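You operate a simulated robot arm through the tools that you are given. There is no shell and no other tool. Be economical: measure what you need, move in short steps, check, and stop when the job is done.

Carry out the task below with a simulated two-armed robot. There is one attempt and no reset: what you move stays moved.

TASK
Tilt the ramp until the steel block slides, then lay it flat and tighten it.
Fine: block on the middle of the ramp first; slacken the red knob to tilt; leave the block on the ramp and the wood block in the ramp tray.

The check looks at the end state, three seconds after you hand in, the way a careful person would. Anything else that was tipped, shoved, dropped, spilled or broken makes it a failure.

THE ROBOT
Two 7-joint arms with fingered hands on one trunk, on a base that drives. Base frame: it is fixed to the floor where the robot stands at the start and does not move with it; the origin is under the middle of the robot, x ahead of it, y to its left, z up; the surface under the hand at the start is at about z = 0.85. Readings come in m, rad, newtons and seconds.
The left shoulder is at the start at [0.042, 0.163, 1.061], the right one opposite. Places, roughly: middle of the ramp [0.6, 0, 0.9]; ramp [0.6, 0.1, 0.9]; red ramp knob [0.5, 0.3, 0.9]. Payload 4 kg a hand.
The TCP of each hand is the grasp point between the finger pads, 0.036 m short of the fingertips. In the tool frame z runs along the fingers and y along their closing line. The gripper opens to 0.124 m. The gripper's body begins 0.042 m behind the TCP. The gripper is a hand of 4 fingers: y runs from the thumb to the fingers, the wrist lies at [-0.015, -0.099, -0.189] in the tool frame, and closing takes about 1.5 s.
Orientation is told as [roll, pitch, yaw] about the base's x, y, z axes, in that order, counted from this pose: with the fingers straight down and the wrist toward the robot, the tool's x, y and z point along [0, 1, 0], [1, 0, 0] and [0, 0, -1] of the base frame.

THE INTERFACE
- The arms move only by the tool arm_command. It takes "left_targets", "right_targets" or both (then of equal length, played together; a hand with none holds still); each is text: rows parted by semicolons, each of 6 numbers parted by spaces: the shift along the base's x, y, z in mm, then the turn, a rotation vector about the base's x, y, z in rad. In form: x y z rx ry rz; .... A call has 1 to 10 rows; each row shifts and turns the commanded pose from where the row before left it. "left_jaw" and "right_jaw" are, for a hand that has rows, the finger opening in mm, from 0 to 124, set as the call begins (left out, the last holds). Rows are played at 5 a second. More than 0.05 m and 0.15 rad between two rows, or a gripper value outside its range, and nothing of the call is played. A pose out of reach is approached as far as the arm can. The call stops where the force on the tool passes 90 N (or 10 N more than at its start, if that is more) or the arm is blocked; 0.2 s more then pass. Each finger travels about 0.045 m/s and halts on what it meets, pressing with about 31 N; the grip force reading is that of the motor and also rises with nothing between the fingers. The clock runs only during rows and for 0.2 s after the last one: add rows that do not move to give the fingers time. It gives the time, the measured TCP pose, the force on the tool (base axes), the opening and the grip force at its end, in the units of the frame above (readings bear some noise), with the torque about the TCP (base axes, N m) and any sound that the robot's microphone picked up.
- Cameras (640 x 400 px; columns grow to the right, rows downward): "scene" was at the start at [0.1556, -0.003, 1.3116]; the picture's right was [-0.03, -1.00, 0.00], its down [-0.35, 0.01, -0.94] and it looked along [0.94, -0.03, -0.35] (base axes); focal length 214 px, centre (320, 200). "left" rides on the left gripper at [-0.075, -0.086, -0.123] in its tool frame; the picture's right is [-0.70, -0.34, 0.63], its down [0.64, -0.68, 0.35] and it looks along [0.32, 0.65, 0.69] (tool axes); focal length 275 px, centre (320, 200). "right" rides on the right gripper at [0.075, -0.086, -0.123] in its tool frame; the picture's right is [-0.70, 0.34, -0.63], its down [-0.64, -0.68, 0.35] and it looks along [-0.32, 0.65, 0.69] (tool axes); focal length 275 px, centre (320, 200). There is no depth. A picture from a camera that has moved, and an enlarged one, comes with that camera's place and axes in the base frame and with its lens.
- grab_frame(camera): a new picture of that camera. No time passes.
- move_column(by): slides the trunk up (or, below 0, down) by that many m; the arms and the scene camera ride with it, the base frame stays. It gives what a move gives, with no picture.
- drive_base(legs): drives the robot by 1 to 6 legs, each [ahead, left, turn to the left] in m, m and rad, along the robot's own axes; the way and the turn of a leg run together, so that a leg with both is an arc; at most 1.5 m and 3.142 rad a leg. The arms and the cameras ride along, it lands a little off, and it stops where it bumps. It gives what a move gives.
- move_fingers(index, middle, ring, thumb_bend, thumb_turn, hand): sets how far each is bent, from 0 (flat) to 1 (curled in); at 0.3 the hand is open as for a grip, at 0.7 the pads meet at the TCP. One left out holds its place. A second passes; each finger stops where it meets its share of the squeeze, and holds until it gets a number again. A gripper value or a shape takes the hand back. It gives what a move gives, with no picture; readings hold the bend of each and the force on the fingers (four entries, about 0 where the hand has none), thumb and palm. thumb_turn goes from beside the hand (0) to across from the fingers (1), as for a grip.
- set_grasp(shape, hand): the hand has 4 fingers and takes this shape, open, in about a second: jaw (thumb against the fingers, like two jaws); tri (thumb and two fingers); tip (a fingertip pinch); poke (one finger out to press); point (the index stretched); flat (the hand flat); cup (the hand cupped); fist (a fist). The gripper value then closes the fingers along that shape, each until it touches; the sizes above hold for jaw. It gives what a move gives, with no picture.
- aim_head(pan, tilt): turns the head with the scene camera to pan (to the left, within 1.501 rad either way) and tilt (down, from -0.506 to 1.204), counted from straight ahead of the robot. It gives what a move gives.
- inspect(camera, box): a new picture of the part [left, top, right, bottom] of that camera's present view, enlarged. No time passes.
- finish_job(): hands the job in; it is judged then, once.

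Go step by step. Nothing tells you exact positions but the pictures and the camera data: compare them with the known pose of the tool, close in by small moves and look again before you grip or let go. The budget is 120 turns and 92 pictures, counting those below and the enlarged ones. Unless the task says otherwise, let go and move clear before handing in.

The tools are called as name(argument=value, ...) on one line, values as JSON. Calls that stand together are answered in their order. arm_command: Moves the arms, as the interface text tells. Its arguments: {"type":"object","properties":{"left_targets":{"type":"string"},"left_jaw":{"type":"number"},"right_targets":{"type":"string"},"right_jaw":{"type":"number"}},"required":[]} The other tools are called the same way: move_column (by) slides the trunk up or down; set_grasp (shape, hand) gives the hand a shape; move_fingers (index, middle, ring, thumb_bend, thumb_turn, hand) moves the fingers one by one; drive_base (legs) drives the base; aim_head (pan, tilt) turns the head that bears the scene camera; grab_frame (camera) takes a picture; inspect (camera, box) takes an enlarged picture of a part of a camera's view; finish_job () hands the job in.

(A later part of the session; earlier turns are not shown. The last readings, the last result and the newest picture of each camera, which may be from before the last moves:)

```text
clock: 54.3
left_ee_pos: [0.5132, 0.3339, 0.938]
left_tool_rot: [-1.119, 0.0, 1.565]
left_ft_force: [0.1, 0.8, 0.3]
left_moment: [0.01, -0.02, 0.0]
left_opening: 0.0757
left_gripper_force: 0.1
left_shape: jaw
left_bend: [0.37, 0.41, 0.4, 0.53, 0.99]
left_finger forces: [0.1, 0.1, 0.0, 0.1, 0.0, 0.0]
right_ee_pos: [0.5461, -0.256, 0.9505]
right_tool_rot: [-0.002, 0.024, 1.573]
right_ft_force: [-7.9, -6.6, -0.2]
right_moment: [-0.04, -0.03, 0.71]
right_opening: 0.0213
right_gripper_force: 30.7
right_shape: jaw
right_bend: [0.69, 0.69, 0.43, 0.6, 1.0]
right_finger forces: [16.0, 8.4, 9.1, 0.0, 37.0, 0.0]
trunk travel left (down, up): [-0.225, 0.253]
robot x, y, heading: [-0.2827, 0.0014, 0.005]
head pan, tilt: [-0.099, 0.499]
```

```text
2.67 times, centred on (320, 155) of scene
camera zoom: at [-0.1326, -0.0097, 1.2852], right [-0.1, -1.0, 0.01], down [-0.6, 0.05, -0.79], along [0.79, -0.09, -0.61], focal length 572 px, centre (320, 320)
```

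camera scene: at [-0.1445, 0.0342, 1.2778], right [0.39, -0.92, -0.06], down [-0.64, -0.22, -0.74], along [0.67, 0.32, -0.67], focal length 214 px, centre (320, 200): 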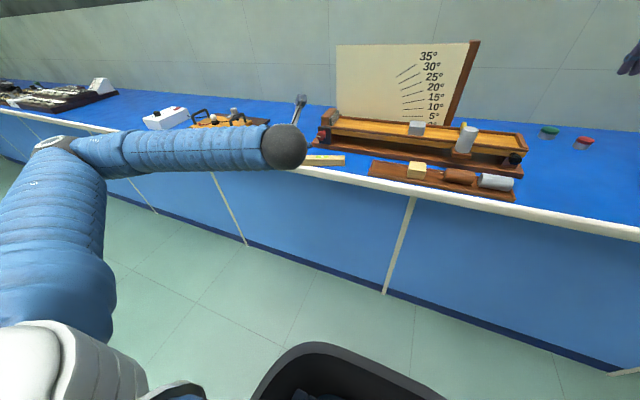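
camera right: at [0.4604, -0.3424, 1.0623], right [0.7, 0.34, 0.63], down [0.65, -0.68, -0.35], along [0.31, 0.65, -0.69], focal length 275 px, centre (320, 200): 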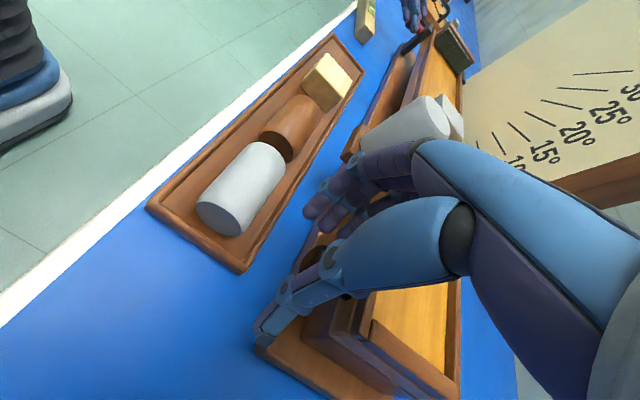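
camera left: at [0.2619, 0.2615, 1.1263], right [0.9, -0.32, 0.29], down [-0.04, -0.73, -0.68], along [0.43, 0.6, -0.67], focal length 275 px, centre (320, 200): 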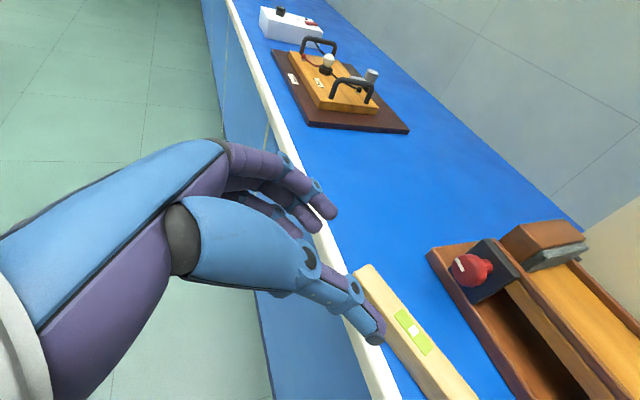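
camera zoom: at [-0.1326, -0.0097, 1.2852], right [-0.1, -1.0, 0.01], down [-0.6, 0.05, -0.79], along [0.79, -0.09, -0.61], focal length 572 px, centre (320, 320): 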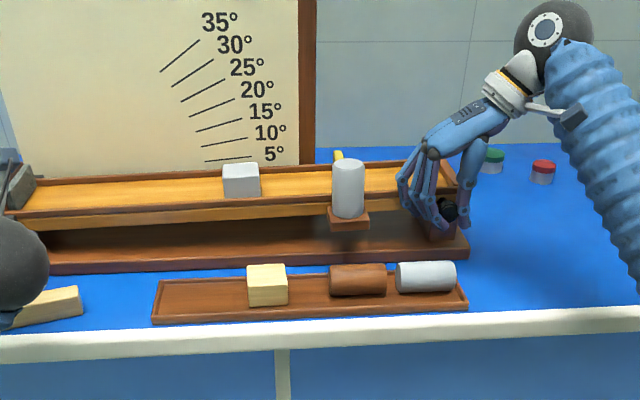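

The ramp is free. I tilt it along the hinge arc to about 10° and watch the block and the gate post.

arm_command(right_targets="0 0.7 17.6 -0.03 0 0;0 1.2 17.5 -0.03 0 0;0 1.8 17.5 -0.03 0 0;0 2.3 17.4 -0.03 0 0;0 2.8 17.3 -0.03 0 0;0 0 0 0 0 0")

inspect(camera="scene", box=[200, 80, 440, 230])

```text
clock: 55.7
left_ee_pos: [0.5118, 0.3338, 0.9362]
left_tool_rot: [-1.117, 0.002, 1.568]
left_ft_force: [-0.3, -0.3, 0.0]
left_moment: [0.03, 0.0, -0.04]
left_opening: 0.0758
left_gripper_force: 0.1
left_shape: jaw
left_bend: [0.37, 0.41, 0.4, 0.53, 0.99]
left_finger forces: [0.0, 0.1, 0.1, 0.1, 0.1, 0.1]
right_ee_pos: [0.5439, -0.2472, 1.039]
right_tool_rot: [0.001, 0.177, 1.572]
right_ft_force: [-6.3, -0.4, 1.4]
right_moment: [0.16, -0.03, 0.67]
right_opening: 0.0198
right_gripper_force: 30.9
right_shape: jaw
right_bend: [0.68, 0.69, 0.43, 0.6, 1.0]
right_finger forces: [15.6, 10.7, 8.3, 0.1, 35.3, 0.0]
trunk travel left (down, up): [-0.225, 0.253]
robot x, y, heading: [-0.2791, -0.0026, 0.003]
head pan, tilt: [-0.099, 0.499]
```

```text
2.67 times, centred on (320, 155) of scene
camera zoom: at [-0.1326, -0.0092, 1.2852], right [-0.1, -1.0, 0.02], down [-0.6, 0.05, -0.79], along [0.79, -0.09, -0.61], focal length 572 px, centre (320, 320)
```

zoom: 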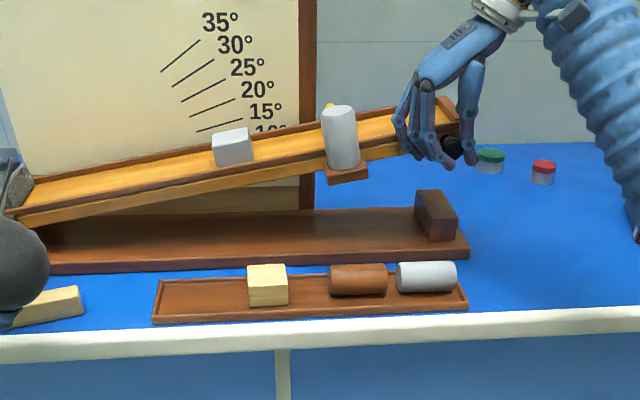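

About 10° and the block holds. I continue in smaller steps.

arm_command(right_targets="0 2.1 11.6 -0.02 0 0;0 2.3 11.5 -0.02 0 0;0 2.5 11.5 -0.02 0 0;0 2.8 11.5 -0.02 0 0;0 0 0 0 0 0")

inspect(camera="scene", box=[200, 80, 440, 230])

```text
clock: 56.9
left_ee_pos: [0.5144, 0.3349, 0.938]
left_tool_rot: [-1.118, 0.001, 1.569]
left_ft_force: [0.1, -0.8, 0.9]
left_moment: [0.0, 0.06, 0.02]
left_opening: 0.0754
left_gripper_force: 0.0
left_shape: jaw
left_bend: [0.37, 0.41, 0.4, 0.53, 0.99]
left_finger forces: [0.1, 0.0, 0.1, 0.1, 0.1, 0.1]
right_ee_pos: [0.5447, -0.2374, 1.0866]
right_tool_rot: [0.0, 0.256, 1.571]
right_ft_force: [-9.5, -0.1, -0.4]
right_moment: [0.23, 0.13, 0.69]
right_opening: 0.0182
right_gripper_force: 30.6
right_shape: jaw
right_bend: [0.68, 0.69, 0.43, 0.61, 1.0]
right_finger forces: [15.6, 12.4, 7.6, 0.1, 31.4, 0.0]
trunk travel left (down, up): [-0.225, 0.253]
robot x, y, heading: [-0.2813, 0.0013, 0.001]
head pan, tilt: [-0.099, 0.499]
```

```text
2.67 times, centred on (320, 155) of scene
camera zoom: at [-0.1329, -0.0093, 1.2852], right [-0.1, -1.0, 0.02], down [-0.6, 0.05, -0.8], along [0.79, -0.09, -0.61], focal length 572 px, centre (320, 320)
```

zoom: 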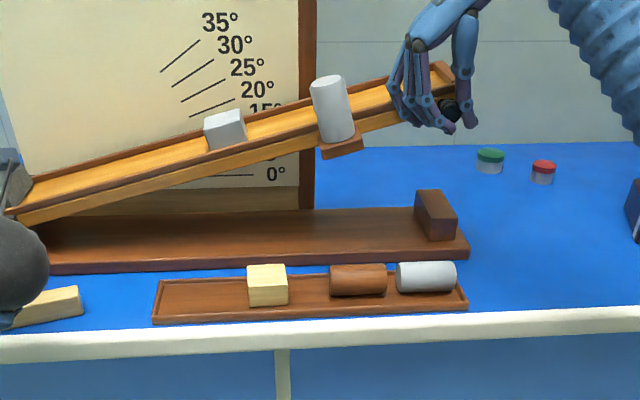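

arm_command(right_targets="0 2.3 8.6 -0.015 0 0;0 2.4 8.6 -0.015 0 0;0 2.5 8.5 -0.015 0 0;0 2.7 8.5 -0.015 0 0;0 0 0 0 0 0;0 0 0 0 0 0")

inspect(camera="scene", box=[200, 80, 440, 230])

```text
clock: 58.3
left_ee_pos: [0.5132, 0.3335, 0.937]
left_tool_rot: [-1.12, 0.003, 1.566]
left_ft_force: [0.1, 0.2, -0.6]
left_moment: [-0.01, -0.01, -0.03]
left_opening: 0.0757
left_gripper_force: 0.0
left_shape: jaw
left_bend: [0.37, 0.41, 0.4, 0.53, 0.99]
left_finger forces: [0.1, 0.1, 0.0, 0.0, 0.1, 0.0]
right_ee_pos: [0.5439, -0.2279, 1.1195]
right_tool_rot: [-0.002, 0.315, 1.573]
right_ft_force: [-8.7, 1.2, 0.9]
right_moment: [0.25, 0.2, 0.63]
right_opening: 0.0174
right_gripper_force: 31.0
right_shape: jaw
right_bend: [0.68, 0.68, 0.43, 0.61, 1.0]
right_finger forces: [16.0, 12.5, 7.5, 0.0, 30.7, 0.1]
trunk travel left (down, up): [-0.225, 0.253]
robot x, y, heading: [-0.2828, -0.0006, -0.004]
head pan, tilt: [-0.099, 0.499]
```

```text
2.67 times, centred on (320, 155) of scene
camera zoom: at [-0.1328, -0.0091, 1.2853], right [-0.1, -1.0, 0.02], down [-0.6, 0.05, -0.8], along [0.79, -0.09, -0.61], focal length 572 px, centre (320, 320)
```

zoom: 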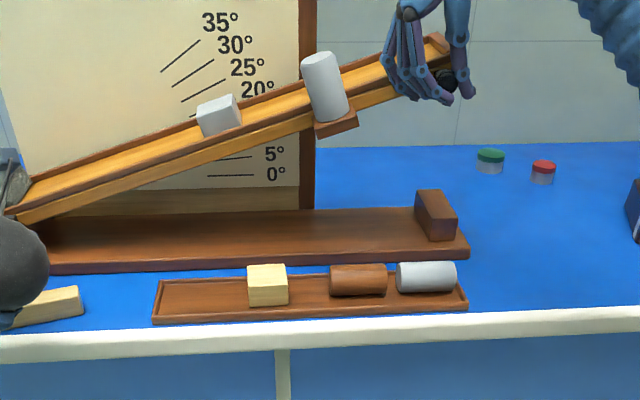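

arm_command(right_targets="0 2.8 8.4 -0.015 0 0;0 2.9 8.4 -0.015 0 0;0 3.0 8.3 -0.015 0 0;0 3.1 8.3 -0.015 0 0;0 0 0 0 0 0;0 0 0 0 0 0")

inspect(camera="scene", box=[200, 80, 440, 230])

```text
clock: 59.7
left_ee_pos: [0.5126, 0.3346, 0.9372]
left_tool_rot: [-1.119, 0.003, 1.568]
left_ft_force: [-0.5, 0.5, -0.7]
left_moment: [0.02, 0.01, 0.0]
left_opening: 0.0755
left_gripper_force: 0.1
left_shape: jaw
left_bend: [0.37, 0.41, 0.4, 0.53, 0.99]
left_finger forces: [0.0, 0.1, 0.1, 0.0, 0.0, 0.1]
right_ee_pos: [0.5441, -0.216, 1.1532]
right_tool_rot: [0.001, 0.376, 1.572]
right_ft_force: [-10.2, 2.7, 1.6]
right_moment: [0.3, 0.27, 0.63]
right_opening: 0.0165
right_gripper_force: 30.6
right_shape: jaw
right_bend: [0.68, 0.68, 0.43, 0.62, 1.0]
right_finger forces: [16.4, 12.4, 7.7, 0.0, 30.1, 0.0]
trunk travel left (down, up): [-0.225, 0.253]
robot x, y, heading: [-0.28, -0.0007, -0.0]
head pan, tilt: [-0.099, 0.499]
```

```text
2.67 times, centred on (320, 155) of scene
camera zoom: at [-0.133, -0.0089, 1.2853], right [-0.1, -1.0, 0.02], down [-0.6, 0.05, -0.8], along [0.79, -0.09, -0.61], focal length 572 px, centre (320, 320)
```

zoom: 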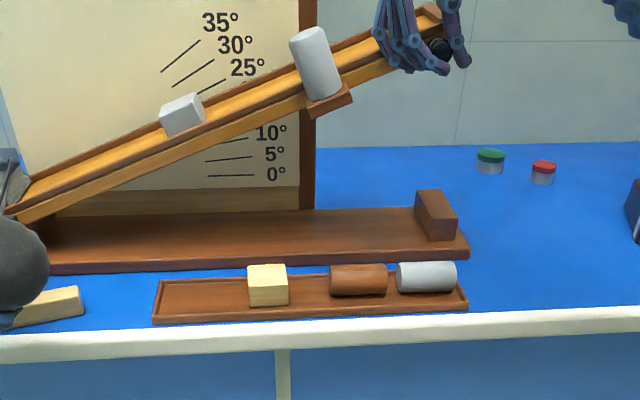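

The block is sliding at about 21°. I hold here a moment to let it slide.

arm_command(right_targets="0 0 0 0 0 0;0 0 0 0 0 0;0 0 0 0 0 0;0 0 0 0 0 0;0 0 0 0 0 0;0 0 0 0 0 0")

inspect(camera="scene", box=[180, 80, 420, 230])

```text
clock: 61.1
left_ee_pos: [0.5127, 0.3333, 0.9367]
left_tool_rot: [-1.119, 0.002, 1.567]
left_ft_force: [0.7, -0.3, -0.1]
left_moment: [0.06, -0.01, -0.01]
left_opening: 0.0757
left_gripper_force: 0.0
left_shape: jaw
left_bend: [0.37, 0.41, 0.4, 0.53, 0.99]
left_finger forces: [0.0, 0.0, 0.0, 0.0, 0.1, 0.1]
right_ee_pos: [0.544, -0.2151, 1.1528]
right_tool_rot: [-0.001, 0.375, 1.573]
right_ft_force: [-9.7, 2.3, 1.2]
right_moment: [0.34, 0.24, 0.64]
right_opening: 0.0166
right_gripper_force: 31.5
right_shape: jaw
right_bend: [0.68, 0.68, 0.43, 0.62, 1.0]
right_finger forces: [16.3, 12.6, 7.8, 0.1, 30.2, 0.1]
trunk travel left (down, up): [-0.225, 0.253]
robot x, y, heading: [-0.2808, -0.0036, 0.001]
head pan, tilt: [-0.099, 0.499]
```

```text
2.67 times, centred on (300, 155) of scene
camera zoom: at [-0.133, -0.009, 1.2852], right [-0.1, -1.0, 0.02], down [-0.6, 0.05, -0.8], along [0.79, -0.09, -0.61], focal length 572 px, centre (373, 320)
```

zoom: 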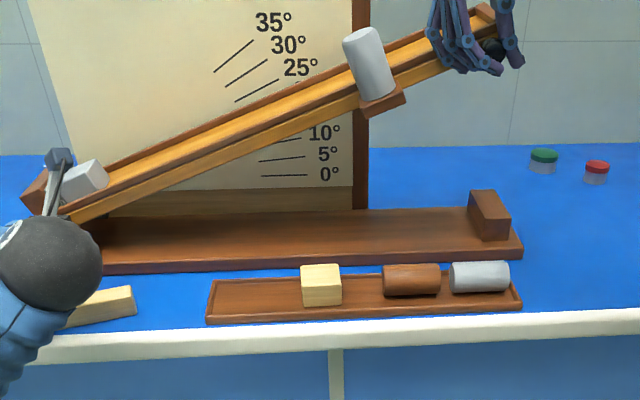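

The block slid down to the stop and is still on the ramp. Now I lower the ramp back along the same arc.

arm_command(right_targets="0 -6.2 -16.5 0.03 0 0;0 -5.7 -16.7 0.03 0 0;0 -5.2 -16.9 0.03 0 0;0 -4.7 -17 0.03 0 0;0 -4.2 -17.2 0.03 0 0;0 -3.7 -17.3 0.03 0 0;0 -3.2 -17.4 0.03 0 0;0 -2.6 -17.5 0.03 0 0;0 -2.1 -17.5 0.03 0 0;0 -1.6 -17.6 0.03 0 0")

arm_command(right_targets="0 -1.2 -12 0.02 0 0;0 -0.8 -12 0.02 0 0;0 -0.5 -9 0.015 0 0;0 -0.3 -6 0.01 0 0;0 0 -4 0.007 0 0;0 0 -3 0.003 0 0;0 0 0 0 0 0")

inspect(camera="scene", box=[180, 80, 420, 230])

```text
clock: 63.3
left_ee_pos: [0.5131, 0.3324, 0.9376]
left_tool_rot: [-1.117, -0.001, 1.567]
left_ft_force: [0.5, -0.1, -0.6]
left_moment: [0.0, 0.01, -0.02]
left_opening: 0.0758
left_gripper_force: 0.1
left_shape: jaw
left_bend: [0.37, 0.41, 0.4, 0.53, 0.99]
left_finger forces: [0.0, 0.0, 0.0, 0.0, 0.0, 0.0]
right_ee_pos: [0.5453, -0.2575, 0.979]
right_tool_rot: [0.001, 0.073, 1.57]
right_ft_force: [-18.4, -21.2, -1.1]
right_moment: [-0.06, 0.2, 0.76]
right_opening: 0.0176
right_gripper_force: 30.9
right_shape: jaw
right_bend: [0.7, 0.69, 0.45, 0.61, 1.0]
right_finger forces: [24.1, 14.2, 8.9, 0.0, 40.8, 0.0]
trunk travel left (down, up): [-0.225, 0.253]
robot x, y, heading: [-0.2828, -0.0018, -0.006]
head pan, tilt: [-0.099, 0.499]
```

```text
clock: 64.9
left_ee_pos: [0.5121, 0.3333, 0.9384]
left_tool_rot: [-1.119, 0.0, 1.567]
left_ft_force: [0.0, 0.4, 0.3]
left_moment: [-0.01, -0.03, -0.01]
left_opening: 0.0757
left_gripper_force: 0.1
left_shape: jaw
left_bend: [0.37, 0.41, 0.4, 0.53, 0.99]
left_finger forces: [0.1, 0.1, 0.1, 0.0, 0.0, 0.0]
right_ee_pos: [0.5436, -0.2587, 0.934]
right_tool_rot: [0.001, 0.0, 1.573]
right_ft_force: [-18.0, -24.8, 0.8]
right_moment: [-0.15, 0.11, 0.64]
right_opening: 0.0182
right_gripper_force: 31.3
right_shape: jaw
right_bend: [0.7, 0.7, 0.46, 0.6, 1.0]
right_finger forces: [25.0, 15.0, 8.3, 0.0, 44.7, 0.0]
trunk travel left (down, up): [-0.225, 0.253]
robot x, y, heading: [-0.2845, 0.0013, -0.0]
head pan, tilt: [-0.099, 0.499]
```

```text
2.67 times, centred on (300, 155) of scene
camera zoom: at [-0.1333, -0.0111, 1.2852], right [-0.1, -1.0, 0.01], down [-0.6, 0.05, -0.8], along [0.79, -0.09, -0.61], focal length 572 px, centre (373, 320)
```

zoom: 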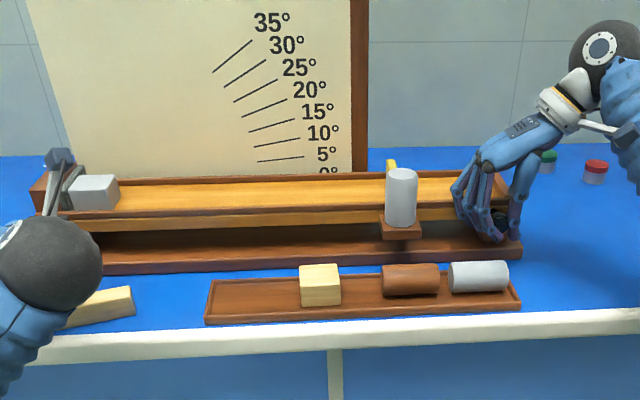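

The ramp looks down. I press lightly to confirm it is seated on the support.

arm_command(right_targets="0 2 -2 0 0 0;0 0 -2 0 0 0;0 0 -2 0 0 0;0 0 0 0 0 0")

inspect(camera="scene", box=[300, 110, 400, 180])

```text
clock: 65.9
left_ee_pos: [0.5115, 0.3332, 0.9398]
left_tool_rot: [-1.121, 0.001, 1.567]
left_ft_force: [0.7, 0.4, 0.1]
left_moment: [-0.05, -0.02, 0.0]
left_opening: 0.0758
left_gripper_force: 0.0
left_shape: jaw
left_bend: [0.37, 0.41, 0.4, 0.53, 0.99]
left_finger forces: [0.1, 0.1, 0.0, 0.1, 0.1, 0.0]
right_ee_pos: [0.5433, -0.257, 0.9316]
right_tool_rot: [-0.006, -0.004, 1.571]
right_ft_force: [-11.4, -31.8, 29.5]
right_moment: [-0.19, -0.07, 0.56]
right_opening: 0.0201
right_gripper_force: 31.5
right_shape: jaw
right_bend: [0.7, 0.7, 0.49, 0.6, 1.0]
right_finger forces: [20.2, 14.1, 7.4, 0.0, 52.0, 0.0]
trunk travel left (down, up): [-0.225, 0.253]
robot x, y, heading: [-0.2798, 0.0021, -0.001]
head pan, tilt: [-0.099, 0.499]
```

```text
5.71 times, centred on (350, 145) of scene
camera zoom: at [-0.135, -0.011, 1.2858], right [-0.1, -1.0, 0.01], down [-0.6, 0.05, -0.8], along [0.79, -0.09, -0.6], focal length 1226 px, centre (149, 514)
```

zoom: 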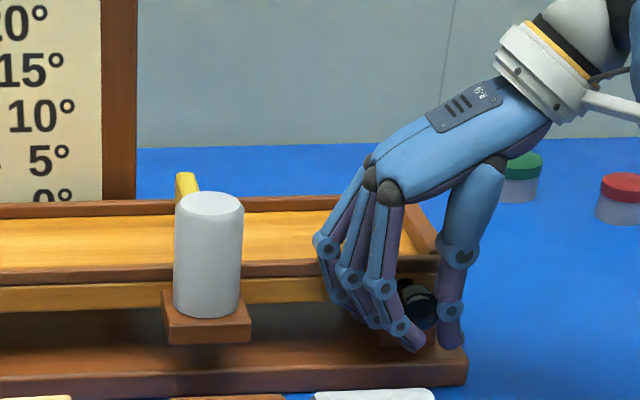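

The ramp is seated and the right hand keeps holding it. I narrow the left hand and roll it to the start of a tightening stroke, still around the red knob.

arm_command(left_targets="0 0 -2 0 0 0;2 0 -1 0 0 0;2 0 0 0 0 0;2 0 0 0 0 0", left_jaw=46)

arm_command(left_targets="0 1 0 -0.125 0 0;0 1 0 -0.125 0 0;0 1 0 -0.125 0 0;0 1 0 -0.125 0 0;0 1 0 -0.125 0 0;0 1 0 -0.125 0 0;0 0 0 0 0 0")

grab_frame(camera="left")

```text
clock: 66.9
left_ee_pos: [0.5173, 0.3324, 0.9367]
left_tool_rot: [-1.122, -0.001, 1.566]
left_ft_force: [-0.4, 0.0, -0.9]
left_moment: [0.06, 0.01, 0.03]
left_opening: 0.0462
left_gripper_force: 0.0
left_shape: jaw
left_bend: [0.48, 0.51, 0.5, 0.59, 1.0]
left_finger forces: [0.0, 0.0, 0.0, 0.1, 0.1, 0.0]
right_ee_pos: [0.5425, -0.2567, 0.932]
right_tool_rot: [-0.002, -0.001, 1.57]
right_ft_force: [-5.5, -31.2, 39.7]
right_moment: [-0.38, -0.12, 0.5]
right_opening: 0.0206
right_gripper_force: 31.1
right_shape: jaw
right_bend: [0.7, 0.7, 0.51, 0.6, 1.0]
right_finger forces: [17.3, 13.6, 6.7, 0.1, 55.2, 0.0]
trunk travel left (down, up): [-0.225, 0.253]
robot x, y, heading: [-0.284, 0.0014, -0.005]
head pan, tilt: [-0.099, 0.499]
```

```text
clock: 68.5
left_ee_pos: [0.5161, 0.3387, 0.9366]
left_tool_rot: [-1.125, 0.751, 1.565]
left_ft_force: [0.1, 1.1, 0.5]
left_moment: [0.02, -0.02, 0.0]
left_opening: 0.0465
left_gripper_force: 0.0
left_shape: jaw
left_bend: [0.48, 0.51, 0.5, 0.59, 1.0]
left_finger forces: [0.0, 0.4, 0.0, 0.0, 0.1, 0.0]
right_ee_pos: [0.5428, -0.2556, 0.9305]
right_tool_rot: [-0.003, -0.002, 1.572]
right_ft_force: [-6.2, -30.1, 44.5]
right_moment: [-0.39, -0.06, 0.47]
right_opening: 0.0206
right_gripper_force: 30.8
right_shape: jaw
right_bend: [0.7, 0.7, 0.52, 0.59, 1.0]
right_finger forces: [15.8, 12.4, 6.5, 0.0, 54.8, 0.0]
trunk travel left (down, up): [-0.225, 0.253]
robot x, y, heading: [-0.2805, 0.0032, -0.0]
head pan, tilt: [-0.099, 0.499]
```

```text
32 pictures are left
camera left: at [0.4375, 0.3574, 1.0845], right [0.87, -0.01, 0.49], down [0.03, -1.0, -0.07], along [0.49, 0.07, -0.87], focal length 275 px, centre (320, 200)
```

left: 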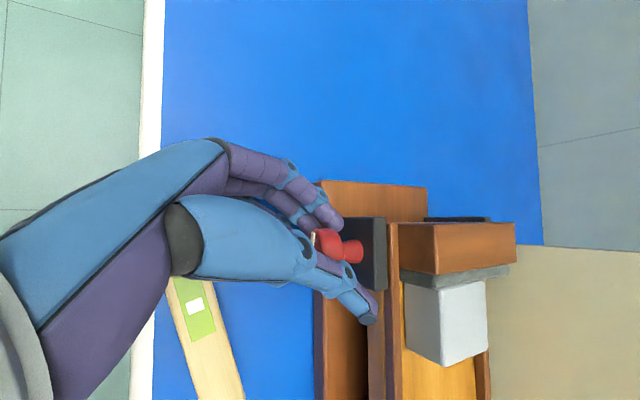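

Knob and fingers line up. I close and turn clockwise, positive about x.

arm_command(left_targets="0 0 0 0 0 0;0 0 0 0 0 0;0 0 0 0 0 0;0 0 0 0 0 0;0 0 0 0 0 0", left_jaw=8)

arm_command(left_targets="0 -1 0 0.1 0 0;0 -1 0 0.1 0 0;0 -1 0 0.1 0 0;0 -1 0 0.1 0 0;0 -1 0 0.1 0 0;0 -1 0 0.1 0 0;0 0 0 0.1 0 0")

```text
clock: 69.7
left_ee_pos: [0.5168, 0.339, 0.9364]
left_tool_rot: [-1.128, 0.75, 1.562]
left_ft_force: [0.8, -1.8, 1.3]
left_moment: [-0.01, -0.05, 0.15]
left_opening: 0.0195
left_gripper_force: 31.1
left_shape: jaw
left_bend: [0.59, 0.58, 0.66, 0.66, 1.0]
left_finger forces: [15.8, 12.0, 4.1, 0.1, 33.7, 0.0]
right_ee_pos: [0.543, -0.2585, 0.9303]
right_tool_rot: [-0.003, -0.002, 1.572]
right_ft_force: [-5.6, -28.3, 42.7]
right_moment: [-0.4, -0.08, 0.46]
right_opening: 0.0206
right_gripper_force: 30.9
right_shape: jaw
right_bend: [0.7, 0.7, 0.53, 0.59, 1.0]
right_finger forces: [15.6, 12.3, 6.5, 0.0, 54.2, 0.0]
trunk travel left (down, up): [-0.225, 0.253]
robot x, y, heading: [-0.2776, 0.0015, -0.001]
head pan, tilt: [-0.099, 0.499]
```

```text
clock: 71.3
left_ee_pos: [0.5178, 0.33, 0.936]
left_tool_rot: [-1.121, 0.047, 1.564]
left_ft_force: [-3.0, -22.9, -9.0]
left_moment: [-0.39, 0.03, -0.28]
left_opening: 0.0185
left_gripper_force: 30.9
left_shape: jaw
left_bend: [0.62, 0.6, 0.67, 0.66, 0.98]
left_finger forces: [13.3, 11.2, 13.2, 0.0, 35.3, 0.0]
right_ee_pos: [0.5426, -0.2568, 0.9287]
right_tool_rot: [-0.002, -0.001, 1.572]
right_ft_force: [-10.9, -21.8, 40.9]
right_moment: [-0.19, 0.01, 0.51]
right_opening: 0.0206
right_gripper_force: 31.1
right_shape: jaw
right_bend: [0.7, 0.7, 0.53, 0.6, 1.0]
right_finger forces: [14.2, 9.4, 7.1, 0.1, 48.6, 0.0]
trunk travel left (down, up): [-0.225, 0.253]
robot x, y, heading: [-0.2794, -0.0018, 0.0]
head pan, tilt: [-0.099, 0.499]
```

arm_command(left_targets="0 2 0 0.1 0 0;0 0 0 0.1 0 0;0 0 0 0.1 0 0;0 0 0 0.1 0 0")

inspect(camera="left", box=[240, 160, 440, 360])

```text
clock: 72.3
left_ee_pos: [0.5172, 0.3433, 0.9439]
left_tool_rot: [-1.13, -0.359, 1.583]
left_ft_force: [-0.4, 0.3, -0.6]
left_moment: [0.0, 0.01, 0.01]
left_opening: 0.008
left_gripper_force: 30.6
left_shape: jaw
left_bend: [0.72, 0.74, 0.71, 0.75, 0.98]
left_finger forces: [0.1, 0.1, 0.0, 0.1, 0.0, 0.0]
right_ee_pos: [0.5422, -0.2563, 0.9294]
right_tool_rot: [-0.003, -0.002, 1.57]
right_ft_force: [-16.2, -31.1, 33.4]
right_moment: [-0.33, 0.06, 0.6]
right_opening: 0.0205
right_gripper_force: 30.7
right_shape: jaw
right_bend: [0.7, 0.7, 0.54, 0.59, 1.0]
right_finger forces: [17.4, 9.3, 7.5, 0.0, 52.5, 0.0]
trunk travel left (down, up): [-0.225, 0.253]
robot x, y, heading: [-0.279, 0.0033, 0.007]
head pan, tilt: [-0.099, 0.499]
```

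```text
2.00 times, centred on (340, 260) of left
camera zoom: at [0.4382, 0.2185, 1.028], right [0.88, -0.43, 0.22], down [0.04, -0.38, -0.92], along [0.48, 0.82, -0.31], focal length 551 px, centre (280, 80)
```

zoom: 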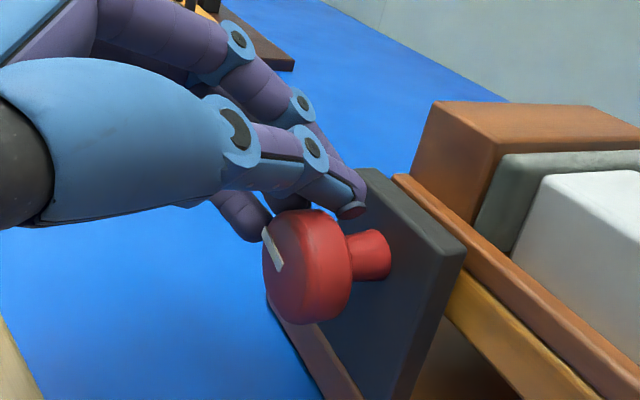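

The hand slipped off the top of the knob. I back out, return to a neutral roll, and read the knob's mark properly.

arm_command(left_targets="-20 0 9 0 0 0;-25 0 11 0 0 0;-25 0 11 0 0 0;0 -2 0 -0.12 0 0;0 -2 0 -0.12 0 0;0 -3 0 -0.12 0 0", left_jaw=60)

inspect(camera="left", box=[320, 180, 480, 340])

```text
clock: 73.2
left_ee_pos: [0.4438, 0.3859, 0.9905]
left_tool_rot: [-1.141, -0.451, 1.637]
left_ft_force: [-0.3, 0.0, -0.4]
left_moment: [0.02, -0.01, 0.01]
left_opening: 0.0599
left_gripper_force: 0.1
left_shape: jaw
left_bend: [0.42, 0.46, 0.45, 0.56, 1.0]
left_finger forces: [0.1, 0.0, 0.0, 0.0, 0.1, 0.0]
right_ee_pos: [0.5436, -0.2588, 0.93]
right_tool_rot: [-0.003, 0.001, 1.568]
right_ft_force: [-16.4, -17.7, 16.6]
right_moment: [-0.14, 0.18, 0.71]
right_opening: 0.0192
right_gripper_force: 31.0
right_shape: jaw
right_bend: [0.7, 0.7, 0.54, 0.6, 1.0]
right_finger forces: [17.7, 9.7, 8.4, 0.0, 42.0, 0.0]
trunk travel left (down, up): [-0.225, 0.253]
robot x, y, heading: [-0.2809, 0.0005, -0.001]
head pan, tilt: [-0.099, 0.499]
stopped in row 4 (left hand): the arm was blocked; the commanded pose is now the measured one
```

```text
2.50 times, centred on (400, 260) of left
camera zoom: at [0.3709, 0.2504, 1.0627], right [0.89, -0.41, 0.19], down [0.07, -0.29, -0.95], along [0.44, 0.87, -0.23], focal length 688 px, centre (120, 50)
```

zoom: 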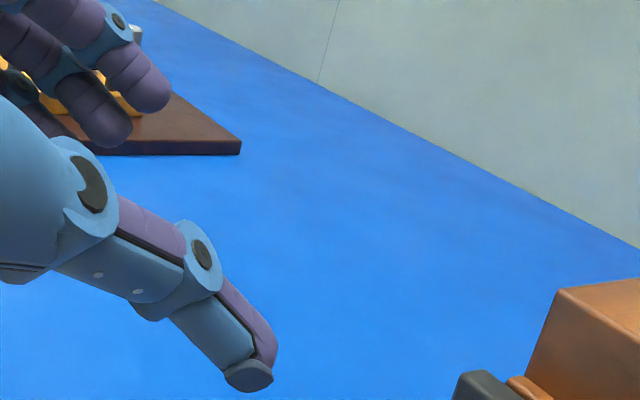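

arm_command(left_targets="0 -10 5 -0.11 0 0;0 -10 0 -0.11 0 0;0 -10 0 -0.11 0 0;0 -10 -4 -0.11 0 0;-5 -10 -5 0 0 -0.06;0 0 -5 0 0.02 0;0 0 0 0 0 0")

grab_frame(camera="left")

```text
clock: 75.0
left_ee_pos: [0.4332, 0.38, 1.0014]
left_tool_rot: [-1.112, -0.097, 1.626]
left_ft_force: [-0.6, 0.2, 0.2]
left_moment: [-0.03, 0.0, 0.0]
left_opening: 0.06
left_gripper_force: 0.1
left_shape: jaw
left_bend: [0.42, 0.46, 0.45, 0.56, 1.0]
left_finger forces: [0.0, 0.0, 0.1, 0.0, 0.0, 0.0]
right_ee_pos: [0.5441, -0.2596, 0.9299]
right_tool_rot: [-0.003, 0.0, 1.569]
right_ft_force: [-18.0, -15.4, 10.8]
right_moment: [-0.07, 0.13, 0.74]
right_opening: 0.0184
right_gripper_force: 30.9
right_shape: jaw
right_bend: [0.7, 0.7, 0.55, 0.6, 1.0]
right_finger forces: [17.8, 9.7, 8.7, 0.1, 39.8, 0.0]
trunk travel left (down, up): [-0.225, 0.253]
robot x, y, heading: [-0.2801, -0.0035, -0.002]
head pan, tilt: [-0.099, 0.499]
stopped in row 7 (left hand): the arm was blocked; the commanded pose is now the measured one
```

```text
29 pictures are left
camera left: at [0.3613, 0.2772, 1.1162], right [0.9, -0.32, 0.31], down [0.06, -0.61, -0.79], along [0.44, 0.73, -0.52], focal length 275 px, centre (320, 200)
```

left: 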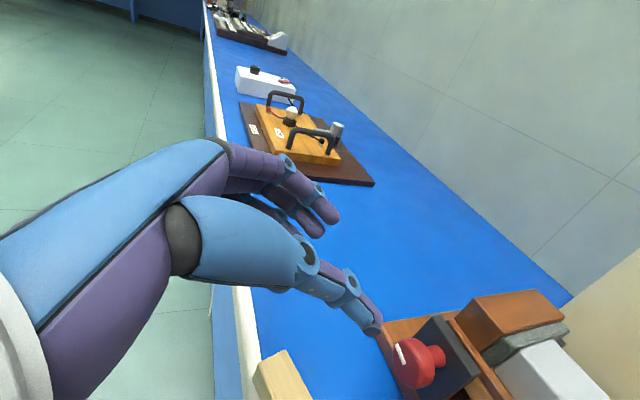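

inspect(camera="left", box=[370, 320, 480, 400])

```text
5.00 times, centred on (425, 360) of left
camera zoom: at [0.3613, 0.2772, 1.1162], right [0.9, -0.32, 0.31], down [0.06, -0.61, -0.79], along [0.44, 0.73, -0.52], focal length 1376 px, centre (-205, -600)
```

zoom: 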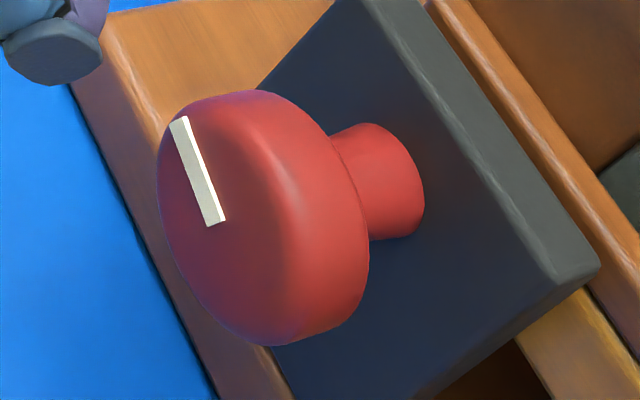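

The mark is still about 72° from vertical, and it started vertical, so the knob isn't tightened yet. I set up a second, better-centred stroke and will stop it before the wrist limit.

arm_command(left_targets="2 -6 0 0 0 -0.056;0 -6 0 -0.12 0 0;0 -6 0 -0.12 0 0;0 -6 0 -0.12 0 0;0 -6 0 -0.12 0 0;0 -6 0 -0.12 0 0;0 -6 0 -0.12 0 0;2 0 0 -0.12 0 0;0 0 0 0 0 0", left_jaw=52)

```text
clock: 77.0
left_ee_pos: [0.4358, 0.3493, 1.0062]
left_tool_rot: [-1.118, 0.726, 1.581]
left_ft_force: [-0.1, 0.5, -0.2]
left_moment: [0.01, 0.02, 0.04]
left_opening: 0.0522
left_gripper_force: 0.1
left_shape: jaw
left_bend: [0.45, 0.49, 0.47, 0.58, 1.0]
left_finger forces: [0.0, 0.1, 0.0, 0.0, 0.0, 0.0]
right_ee_pos: [0.5418, -0.2582, 0.9294]
right_tool_rot: [-0.002, -0.001, 1.571]
right_ft_force: [-23.7, -30.4, 18.8]
right_moment: [-0.25, 0.22, 0.74]
right_opening: 0.0192
right_gripper_force: 30.8
right_shape: jaw
right_bend: [0.7, 0.7, 0.56, 0.6, 1.0]
right_finger forces: [21.6, 8.9, 9.4, 0.0, 47.6, 0.0]
trunk travel left (down, up): [-0.225, 0.253]
robot x, y, heading: [-0.2746, -0.001, 0.001]
head pan, tilt: [-0.099, 0.499]
```

arm_command(left_targets="20 -2 -15 0 0 0;20 -3 -18 0 0 0;20 -3 -19 0 0 0;14 -2 -14 0 0 0;8 0 -6 0 0 0;0 0 0 0 0 0")

inspect(camera="left", box=[120, 160, 440, 400])

```text
clock: 78.6
left_ee_pos: [0.5212, 0.3546, 0.9581]
left_tool_rot: [-1.16, 0.72, 1.568]
left_ft_force: [0.4, 0.2, -0.3]
left_moment: [-0.02, 0.0, -0.03]
left_opening: 0.052
left_gripper_force: 0.0
left_shape: jaw
left_bend: [0.45, 0.49, 0.47, 0.58, 1.0]
left_finger forces: [0.1, 0.0, 0.0, 0.0, 0.0, 0.1]
right_ee_pos: [0.5423, -0.2589, 0.9292]
right_tool_rot: [0.001, -0.001, 1.569]
right_ft_force: [-18.2, -15.2, 10.0]
right_moment: [-0.13, 0.16, 0.73]
right_opening: 0.0183
right_gripper_force: 31.3
right_shape: jaw
right_bend: [0.7, 0.7, 0.57, 0.6, 1.0]
right_finger forces: [17.8, 9.6, 8.8, 0.1, 38.8, 0.1]
trunk travel left (down, up): [-0.225, 0.253]
robot x, y, heading: [-0.282, 0.0024, -0.002]
head pan, tilt: [-0.099, 0.499]
stopped in row 6 (left hand): the arm was blocked; the commanded pose is now the measured one
```

```text
1.67 times, centred on (280, 280) of left
camera zoom: at [0.4375, 0.3672, 1.1056], right [0.86, 0.0, 0.51], down [0.06, -0.99, -0.1], along [0.51, 0.11, -0.85], focal length 459 px, centre (387, 67)
```

zoom: 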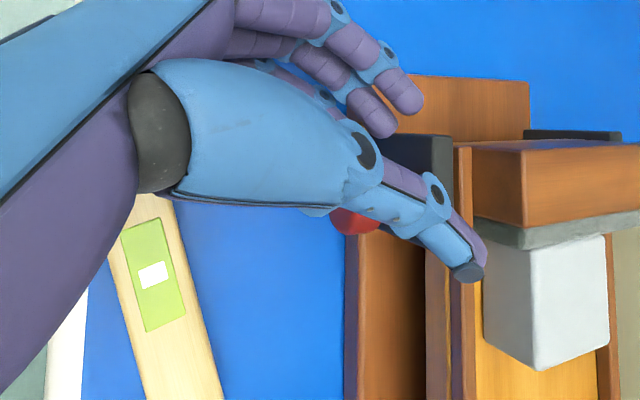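

The arm hits a joint limit in this posture. I'll retreat up and use a straight-down grip on the knob instead, which also keeps the fingers off the table.

arm_command(left_targets="-20 3 12 0 0 0;-20 3 15 0 0 0;0 0 40 0 0 0;0 0 40 0.12 0.1 0;0 0 40 0.12 0.1 0;0 0 20 0.12 0.1 0;0 0 0 0.12 0.1 0;0 0 0 0.12 0.1 0;0 0 0 0.12 0.1 0", left_jaw=60)

arm_command(left_targets="0 -3 0 0 0.11 0;0 -3 0 0 0.11 0;0 -3 0 0 0.11 0;0 -3 0 0 0.11 0;0 -3 0 0 0.12 0;0 0 0 0 0 0")

```text
refused: row 4 steps farther than a row can; nothing moved
```

```text
clock: 80.0
left_ee_pos: [0.5198, 0.3377, 0.959]
left_tool_rot: [-0.46, 0.596, 2.008]
left_ft_force: [-2.3, 1.9, -1.1]
left_moment: [0.07, 0.08, 0.0]
left_opening: 0.0533
left_gripper_force: 0.0
left_shape: jaw
left_bend: [0.45, 0.47, 0.47, 0.58, 1.0]
left_finger forces: [0.1, 2.3, 0.0, 0.0, 0.1, 0.1]
right_ee_pos: [0.5424, -0.2586, 0.9302]
right_tool_rot: [-0.001, -0.003, 1.57]
right_ft_force: [-24.4, -28.1, 13.2]
right_moment: [-0.28, 0.24, 0.79]
right_opening: 0.0188
right_gripper_force: 31.0
right_shape: jaw
right_bend: [0.7, 0.7, 0.58, 0.6, 1.0]
right_finger forces: [21.9, 9.1, 9.5, 0.0, 46.3, 0.0]
trunk travel left (down, up): [-0.225, 0.253]
robot x, y, heading: [-0.282, 0.0008, -0.001]
head pan, tilt: [-0.099, 0.499]
```

The second set ran on its own, tilting the hand in place with only about 2 N of contact. Let me look.

grab_frame(camera="left")

aim_head(pan=0.25, tilt=0.5)

grab_frame(camera="scene")

```text
26 pictures are left
camera left: at [0.5269, 0.3504, 1.1265], right [1.0, 0.0, -0.02], down [0.0, -0.99, -0.11], along [-0.02, 0.11, -0.99], focal length 275 px, centre (320, 200)
```

left: 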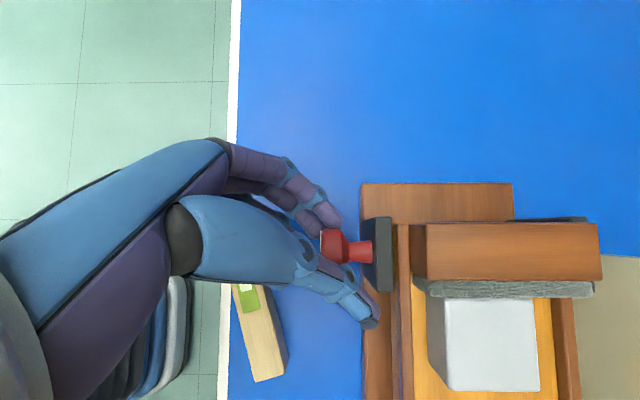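

```text
clock: 80.8
left_ee_pos: [0.5206, 0.3379, 0.9592]
left_tool_rot: [-0.462, 0.597, 2.006]
left_ft_force: [-0.7, 1.3, -1.4]
left_moment: [0.08, 0.08, 0.02]
left_opening: 0.0534
left_gripper_force: 0.0
left_shape: jaw
left_bend: [0.45, 0.47, 0.47, 0.58, 1.0]
left_finger forces: [0.0, 2.4, 0.0, 0.1, 0.0, 0.0]
right_ee_pos: [0.5429, -0.2588, 0.9301]
right_tool_rot: [-0.002, -0.002, 1.572]
right_ft_force: [-24.7, -30.2, 13.9]
right_moment: [-0.27, 0.25, 0.76]
right_opening: 0.019
right_gripper_force: 30.6
right_shape: jaw
right_bend: [0.7, 0.7, 0.58, 0.6, 1.0]
right_finger forces: [22.6, 9.0, 9.5, 0.0, 46.8, 0.0]
trunk travel left (down, up): [-0.225, 0.253]
robot x, y, heading: [-0.2827, -0.0008, 0.003]
head pan, tilt: [0.25, 0.499]
```

```text
25 pictures are left
camera scene: at [-0.1371, 0.0201, 1.2859], right [0.24, -0.97, -0.04], down [-0.59, -0.12, -0.8], along [0.77, 0.22, -0.6], focal length 214 px, centre (320, 200)
```

scene: 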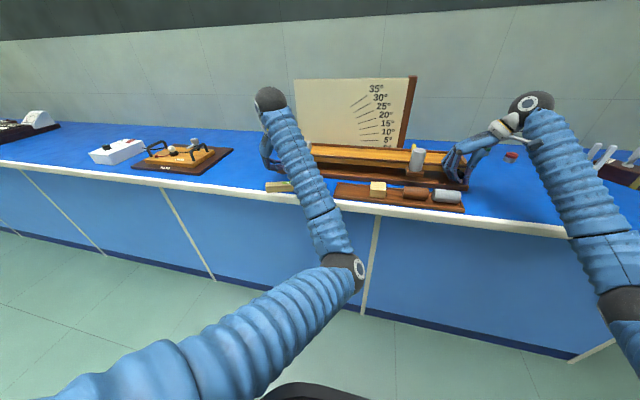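

The hand straddles the knob at a better angle now. I move deeper along the tool and close.

arm_command(left_targets="5 -3 -6 0 0 0;4 -2 -6 0 0 0;0 0 0 0 0 0")

arm_command(left_targets="0 0 0 0 0 0;0 0 0 0 0 0;0 0 0 0 0 0;0 0 0 0 0 0;0 0 0 0 0 0", left_jaw=8)

inspect(camera="left", box=[260, 150, 420, 350])

```text
clock: 81.6
left_ee_pos: [0.5295, 0.3323, 0.947]
left_tool_rot: [-0.465, 0.596, 2.008]
left_ft_force: [-0.7, 1.3, -1.1]
left_moment: [0.04, 0.03, 0.02]
left_opening: 0.0531
left_gripper_force: 0.0
left_shape: jaw
left_bend: [0.45, 0.47, 0.47, 0.58, 1.0]
left_finger forces: [0.1, 1.7, 0.0, 0.0, 0.1, 0.1]
right_ee_pos: [0.5426, -0.2576, 0.9302]
right_tool_rot: [0.0, -0.003, 1.57]
right_ft_force: [-25.7, -28.8, 12.9]
right_moment: [-0.25, 0.25, 0.79]
right_opening: 0.0192
right_gripper_force: 30.7
right_shape: jaw
right_bend: [0.7, 0.7, 0.58, 0.6, 1.0]
right_finger forces: [23.2, 9.4, 9.4, 0.1, 46.1, 0.1]
trunk travel left (down, up): [-0.225, 0.253]
robot x, y, heading: [-0.2849, 0.0035, -0.003]
head pan, tilt: [0.25, 0.499]
```

```text
clock: 82.8
left_ee_pos: [0.5295, 0.3321, 0.9459]
left_tool_rot: [-0.461, 0.597, 2.007]
left_ft_force: [-6.0, 6.6, -10.9]
left_moment: [0.37, 0.63, 0.11]
left_opening: 0.0167
left_gripper_force: 30.9
left_shape: jaw
left_bend: [0.58, 0.54, 0.6, 0.68, 1.0]
left_finger forces: [21.3, 18.0, 4.5, 0.0, 37.3, 0.1]
right_ee_pos: [0.5424, -0.2574, 0.9307]
right_tool_rot: [-0.001, -0.002, 1.571]
right_ft_force: [-27.8, -32.3, 14.3]
right_moment: [-0.3, 0.3, 0.76]
right_opening: 0.0191
right_gripper_force: 30.5
right_shape: jaw
right_bend: [0.7, 0.7, 0.59, 0.6, 1.0]
right_finger forces: [24.7, 9.2, 9.7, 0.0, 47.1, 0.1]
trunk travel left (down, up): [-0.225, 0.253]
robot x, y, heading: [-0.2801, 0.0026, -0.0]
head pan, tilt: [0.25, 0.499]
```

```text
2.00 times, centred on (340, 250) of left
camera zoom: at [0.536, 0.3458, 1.1144], right [1.0, 0.0, -0.02], down [0.0, -0.99, -0.11], along [-0.02, 0.11, -0.99], focal length 551 px, centre (280, 100)
```

zoom: 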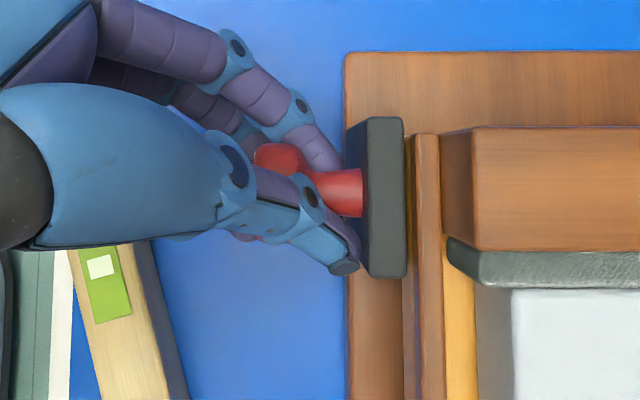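

arm_command(left_targets="0 -2 -0.1 0.1 0 0;0 -2 -0.3 0.1 0 0;0 -1.9 -0.5 0.1 0 0;0 -1.9 -0.7 0.1 0 0;0 -1.8 -0.9 0.1 0 0;0 -1.7 -1 0.1 0 0;0 0 0 0 0 0")

inspect(camera="left", box=[260, 150, 420, 350])

```text
clock: 84.4
left_ee_pos: [0.5294, 0.3348, 0.9585]
left_tool_rot: [-0.728, 0.04, 1.945]
left_ft_force: [-5.3, 8.9, 5.1]
left_moment: [0.39, 0.18, 0.09]
left_opening: 0.0021
left_gripper_force: 31.1
left_shape: jaw
left_bend: [0.73, 0.61, 0.58, 0.76, 1.0]
left_finger forces: [0.0, 11.1, 8.1, 0.0, 0.0, 0.1]
right_ee_pos: [0.5429, -0.2577, 0.9294]
right_tool_rot: [0.0, 0.0, 1.571]
right_ft_force: [-26.2, -31.7, 8.0]
right_moment: [-0.33, 0.31, 0.78]
right_opening: 0.0192
right_gripper_force: 30.7
right_shape: jaw
right_bend: [0.7, 0.7, 0.59, 0.6, 1.0]
right_finger forces: [24.5, 10.4, 9.4, 0.0, 46.2, 0.1]
trunk travel left (down, up): [-0.225, 0.253]
robot x, y, heading: [-0.2813, 0.0003, 0.005]
head pan, tilt: [0.25, 0.499]
```

```text
2.00 times, centred on (340, 250) of left
camera zoom: at [0.5342, 0.2493, 1.1054], right [1.0, 0.03, 0.0], down [0.02, -0.75, -0.66], along [-0.02, 0.66, -0.75], focal length 551 px, centre (280, 100)
```

zoom: 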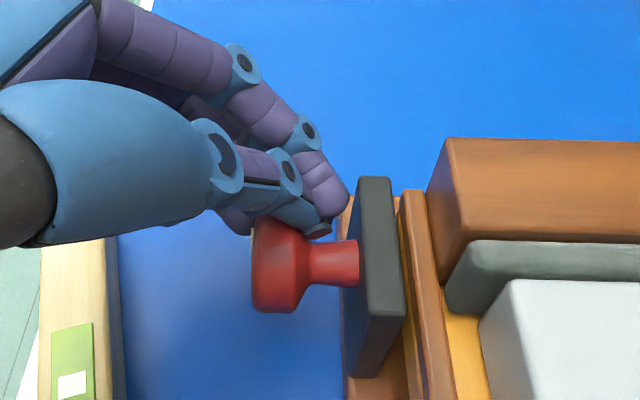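

The hand lifted off again; the elbow has swung inward and is probably limited by the table. I'll reset the arm: lift high and turn the hand back to the wrist-left, straight-down posture that worked before.

arm_command(left_targets="0 0 40 0 0 0;-5 0 45 0 0 0;-10 0 45 0 0 0;-10 0 45 0 0 0;0 0 30 0 0 -0.147;0 0 0 0 0 -0.147;0 0 0 0 0 -0.147;0 0 0 0 0 -0.147;0 0 0 0 0 -0.147;0 0 0 0 0 -0.147")

arm_command(left_targets="0 0 0 0 0 -0.147;0 0 0 0 0 -0.147;0 0 0 0 0 -0.147;0 0 0 0 0 -0.147;0 0 0 0 0 -0.147;0 0 0 0 0 -0.147;0 0 0 0 0 -0.147;0 0 0 0.14 0 0;0 0 0 0.14 0 0;0 0 0 0.14 0 0")

```text
clock: 86.6
left_ee_pos: [0.5035, 0.3212, 1.1478]
left_tool_rot: [-0.704, 0.038, 1.045]
left_ft_force: [-0.5, 0.0, -0.6]
left_moment: [0.03, 0.04, 0.01]
left_opening: 0.0008
left_gripper_force: 30.9
left_shape: jaw
left_bend: [0.73, 0.61, 0.71, 0.76, 1.0]
left_finger forces: [0.0, 0.0, 0.0, 0.1, 0.1, 0.0]
right_ee_pos: [0.5423, -0.2582, 0.9303]
right_tool_rot: [-0.001, -0.002, 1.572]
right_ft_force: [-26.7, -25.3, 11.0]
right_moment: [-0.24, 0.27, 0.77]
right_opening: 0.019
right_gripper_force: 31.4
right_shape: jaw
right_bend: [0.7, 0.7, 0.59, 0.6, 1.0]
right_finger forces: [23.4, 9.7, 9.8, 0.0, 42.4, 0.0]
trunk travel left (down, up): [-0.225, 0.253]
robot x, y, heading: [-0.2824, 0.0013, 0.004]
head pan, tilt: [0.25, 0.499]
```

```text
clock: 88.8
left_ee_pos: [0.5563, 0.3401, 1.1409]
left_tool_rot: [-0.279, 0.031, 0.035]
left_ft_force: [0.4, -0.5, -0.7]
left_moment: [0.01, 0.0, -0.02]
left_opening: 0.0012
left_gripper_force: 30.9
left_shape: jaw
left_bend: [0.73, 0.61, 0.71, 0.76, 1.0]
left_finger forces: [0.0, 0.0, 0.0, 0.0, 0.1, 0.0]
left hand out of reach, approached as far as the arm can: row 4, 5, 6, 7
right_ee_pos: [0.5419, -0.2579, 0.9293]
right_tool_rot: [-0.001, -0.002, 1.572]
right_ft_force: [-29.1, -27.8, 7.6]
right_moment: [-0.25, 0.32, 0.8]
right_opening: 0.0187
right_gripper_force: 31.0
right_shape: jaw
right_bend: [0.7, 0.7, 0.59, 0.6, 1.0]
right_finger forces: [24.5, 9.4, 10.1, 0.0, 42.5, 0.1]
trunk travel left (down, up): [-0.225, 0.253]
robot x, y, heading: [-0.2824, 0.0005, 0.002]
head pan, tilt: [0.25, 0.499]
```

arm_command(left_targets="0 0 0 0.14 0 0;0 0 0 0.14 -0.03 0;0 0 0 0 0 -0.147;0 0 0 0 0 -0.147;0 0 0 0 0 -0.147;0 0 0 0 0 -0.147;0 0 0 0 0 -0.147;0 0 0 0 0 -0.147;0 0 0 0 0 -0.147;0 0 0 0 0 -0.147", left_jaw=56)

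arm_command(left_targets="0 0 0 0 0 -0.147;0 0 0 0 0 -0.147;0 0 0 0 0 -0.135;0 0 0 -0.12 0 0;0 0 0 -0.12 0 0;0 0 0 -0.12 0 0;0 0 0 -0.12 0 0;0 0 0 -0.12 0 0;0 0 0 0 0 0")

grab_frame(camera="left")

grab_frame(camera="scene")

```text
clock: 91.0
left_ee_pos: [0.5659, 0.3479, 1.145]
left_tool_rot: [0.0, -0.011, -1.138]
left_ft_force: [0.0, -0.4, 0.3]
left_moment: [0.0, 0.02, 0.02]
left_opening: 0.0557
left_gripper_force: 0.1
left_shape: jaw
left_bend: [0.44, 0.48, 0.46, 0.57, 1.0]
left_finger forces: [0.0, 0.1, 0.0, 0.0, 0.0, 0.0]
left hand out of reach, approached as far as the arm can: row 6, 7
right_ee_pos: [0.543, -0.259, 0.9299]
right_tool_rot: [-0.002, -0.002, 1.571]
right_ft_force: [-28.8, -26.3, 8.1]
right_moment: [-0.24, 0.3, 0.82]
right_opening: 0.0188
right_gripper_force: 30.3
right_shape: jaw
right_bend: [0.7, 0.7, 0.59, 0.6, 1.0]
right_finger forces: [24.5, 9.3, 10.2, 0.0, 41.5, 0.0]
trunk travel left (down, up): [-0.225, 0.253]
robot x, y, heading: [-0.2794, -0.0011, -0.001]
head pan, tilt: [0.25, 0.499]
```

```text
clock: 93.0
left_ee_pos: [0.567, 0.3483, 1.1429]
left_tool_rot: [-0.005, -0.61, -1.565]
left_ft_force: [-0.4, -1.0, 0.2]
left_moment: [-0.04, 0.0, 0.01]
left_opening: 0.0558
left_gripper_force: 0.0
left_shape: jaw
left_bend: [0.44, 0.48, 0.46, 0.57, 1.0]
left_finger forces: [0.0, 0.1, 0.0, 0.0, 0.1, 0.0]
right_ee_pos: [0.5426, -0.2594, 0.9295]
right_tool_rot: [-0.001, -0.001, 1.569]
right_ft_force: [-30.0, -27.2, 6.4]
right_moment: [-0.28, 0.31, 0.8]
right_opening: 0.0189
right_gripper_force: 30.8
right_shape: jaw
right_bend: [0.7, 0.7, 0.59, 0.6, 1.0]
right_finger forces: [25.2, 9.1, 10.2, 0.0, 41.6, 0.0]
trunk travel left (down, up): [-0.225, 0.253]
robot x, y, heading: [-0.2785, -0.003, 0.001]
head pan, tilt: [0.25, 0.499]
```

```text
22 pictures are left
camera left: at [0.4901, 0.4874, 1.1969], right [-0.7, -0.09, -0.71], down [0.64, 0.36, -0.68], along [0.32, -0.93, -0.2], focal length 275 px, centre (320, 200)
```

left: 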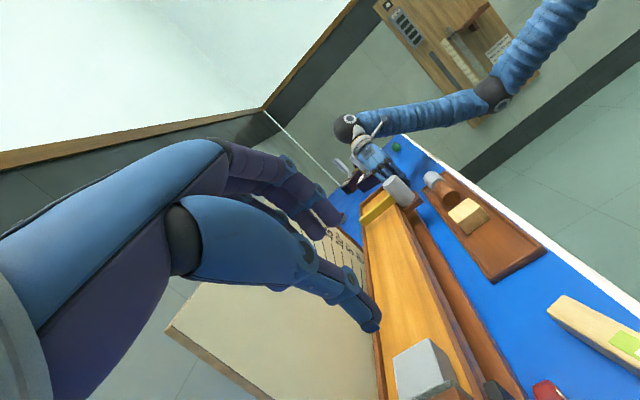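

```text
21 pictures are left
camera scene: at [-0.137, 0.0199, 1.2859], right [0.24, -0.97, -0.04], down [-0.59, -0.12, -0.8], along [0.77, 0.22, -0.6], focal length 214 px, centre (320, 200)
```

scene: 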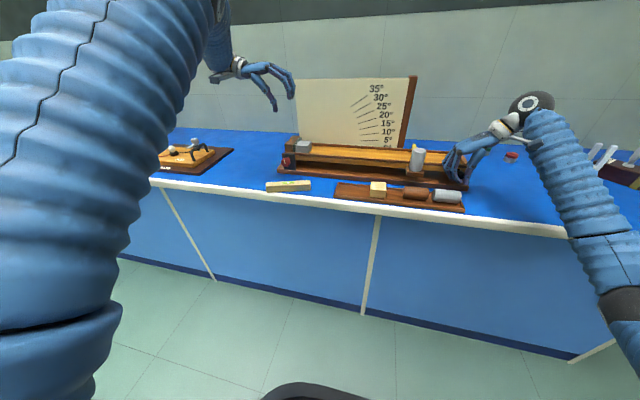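

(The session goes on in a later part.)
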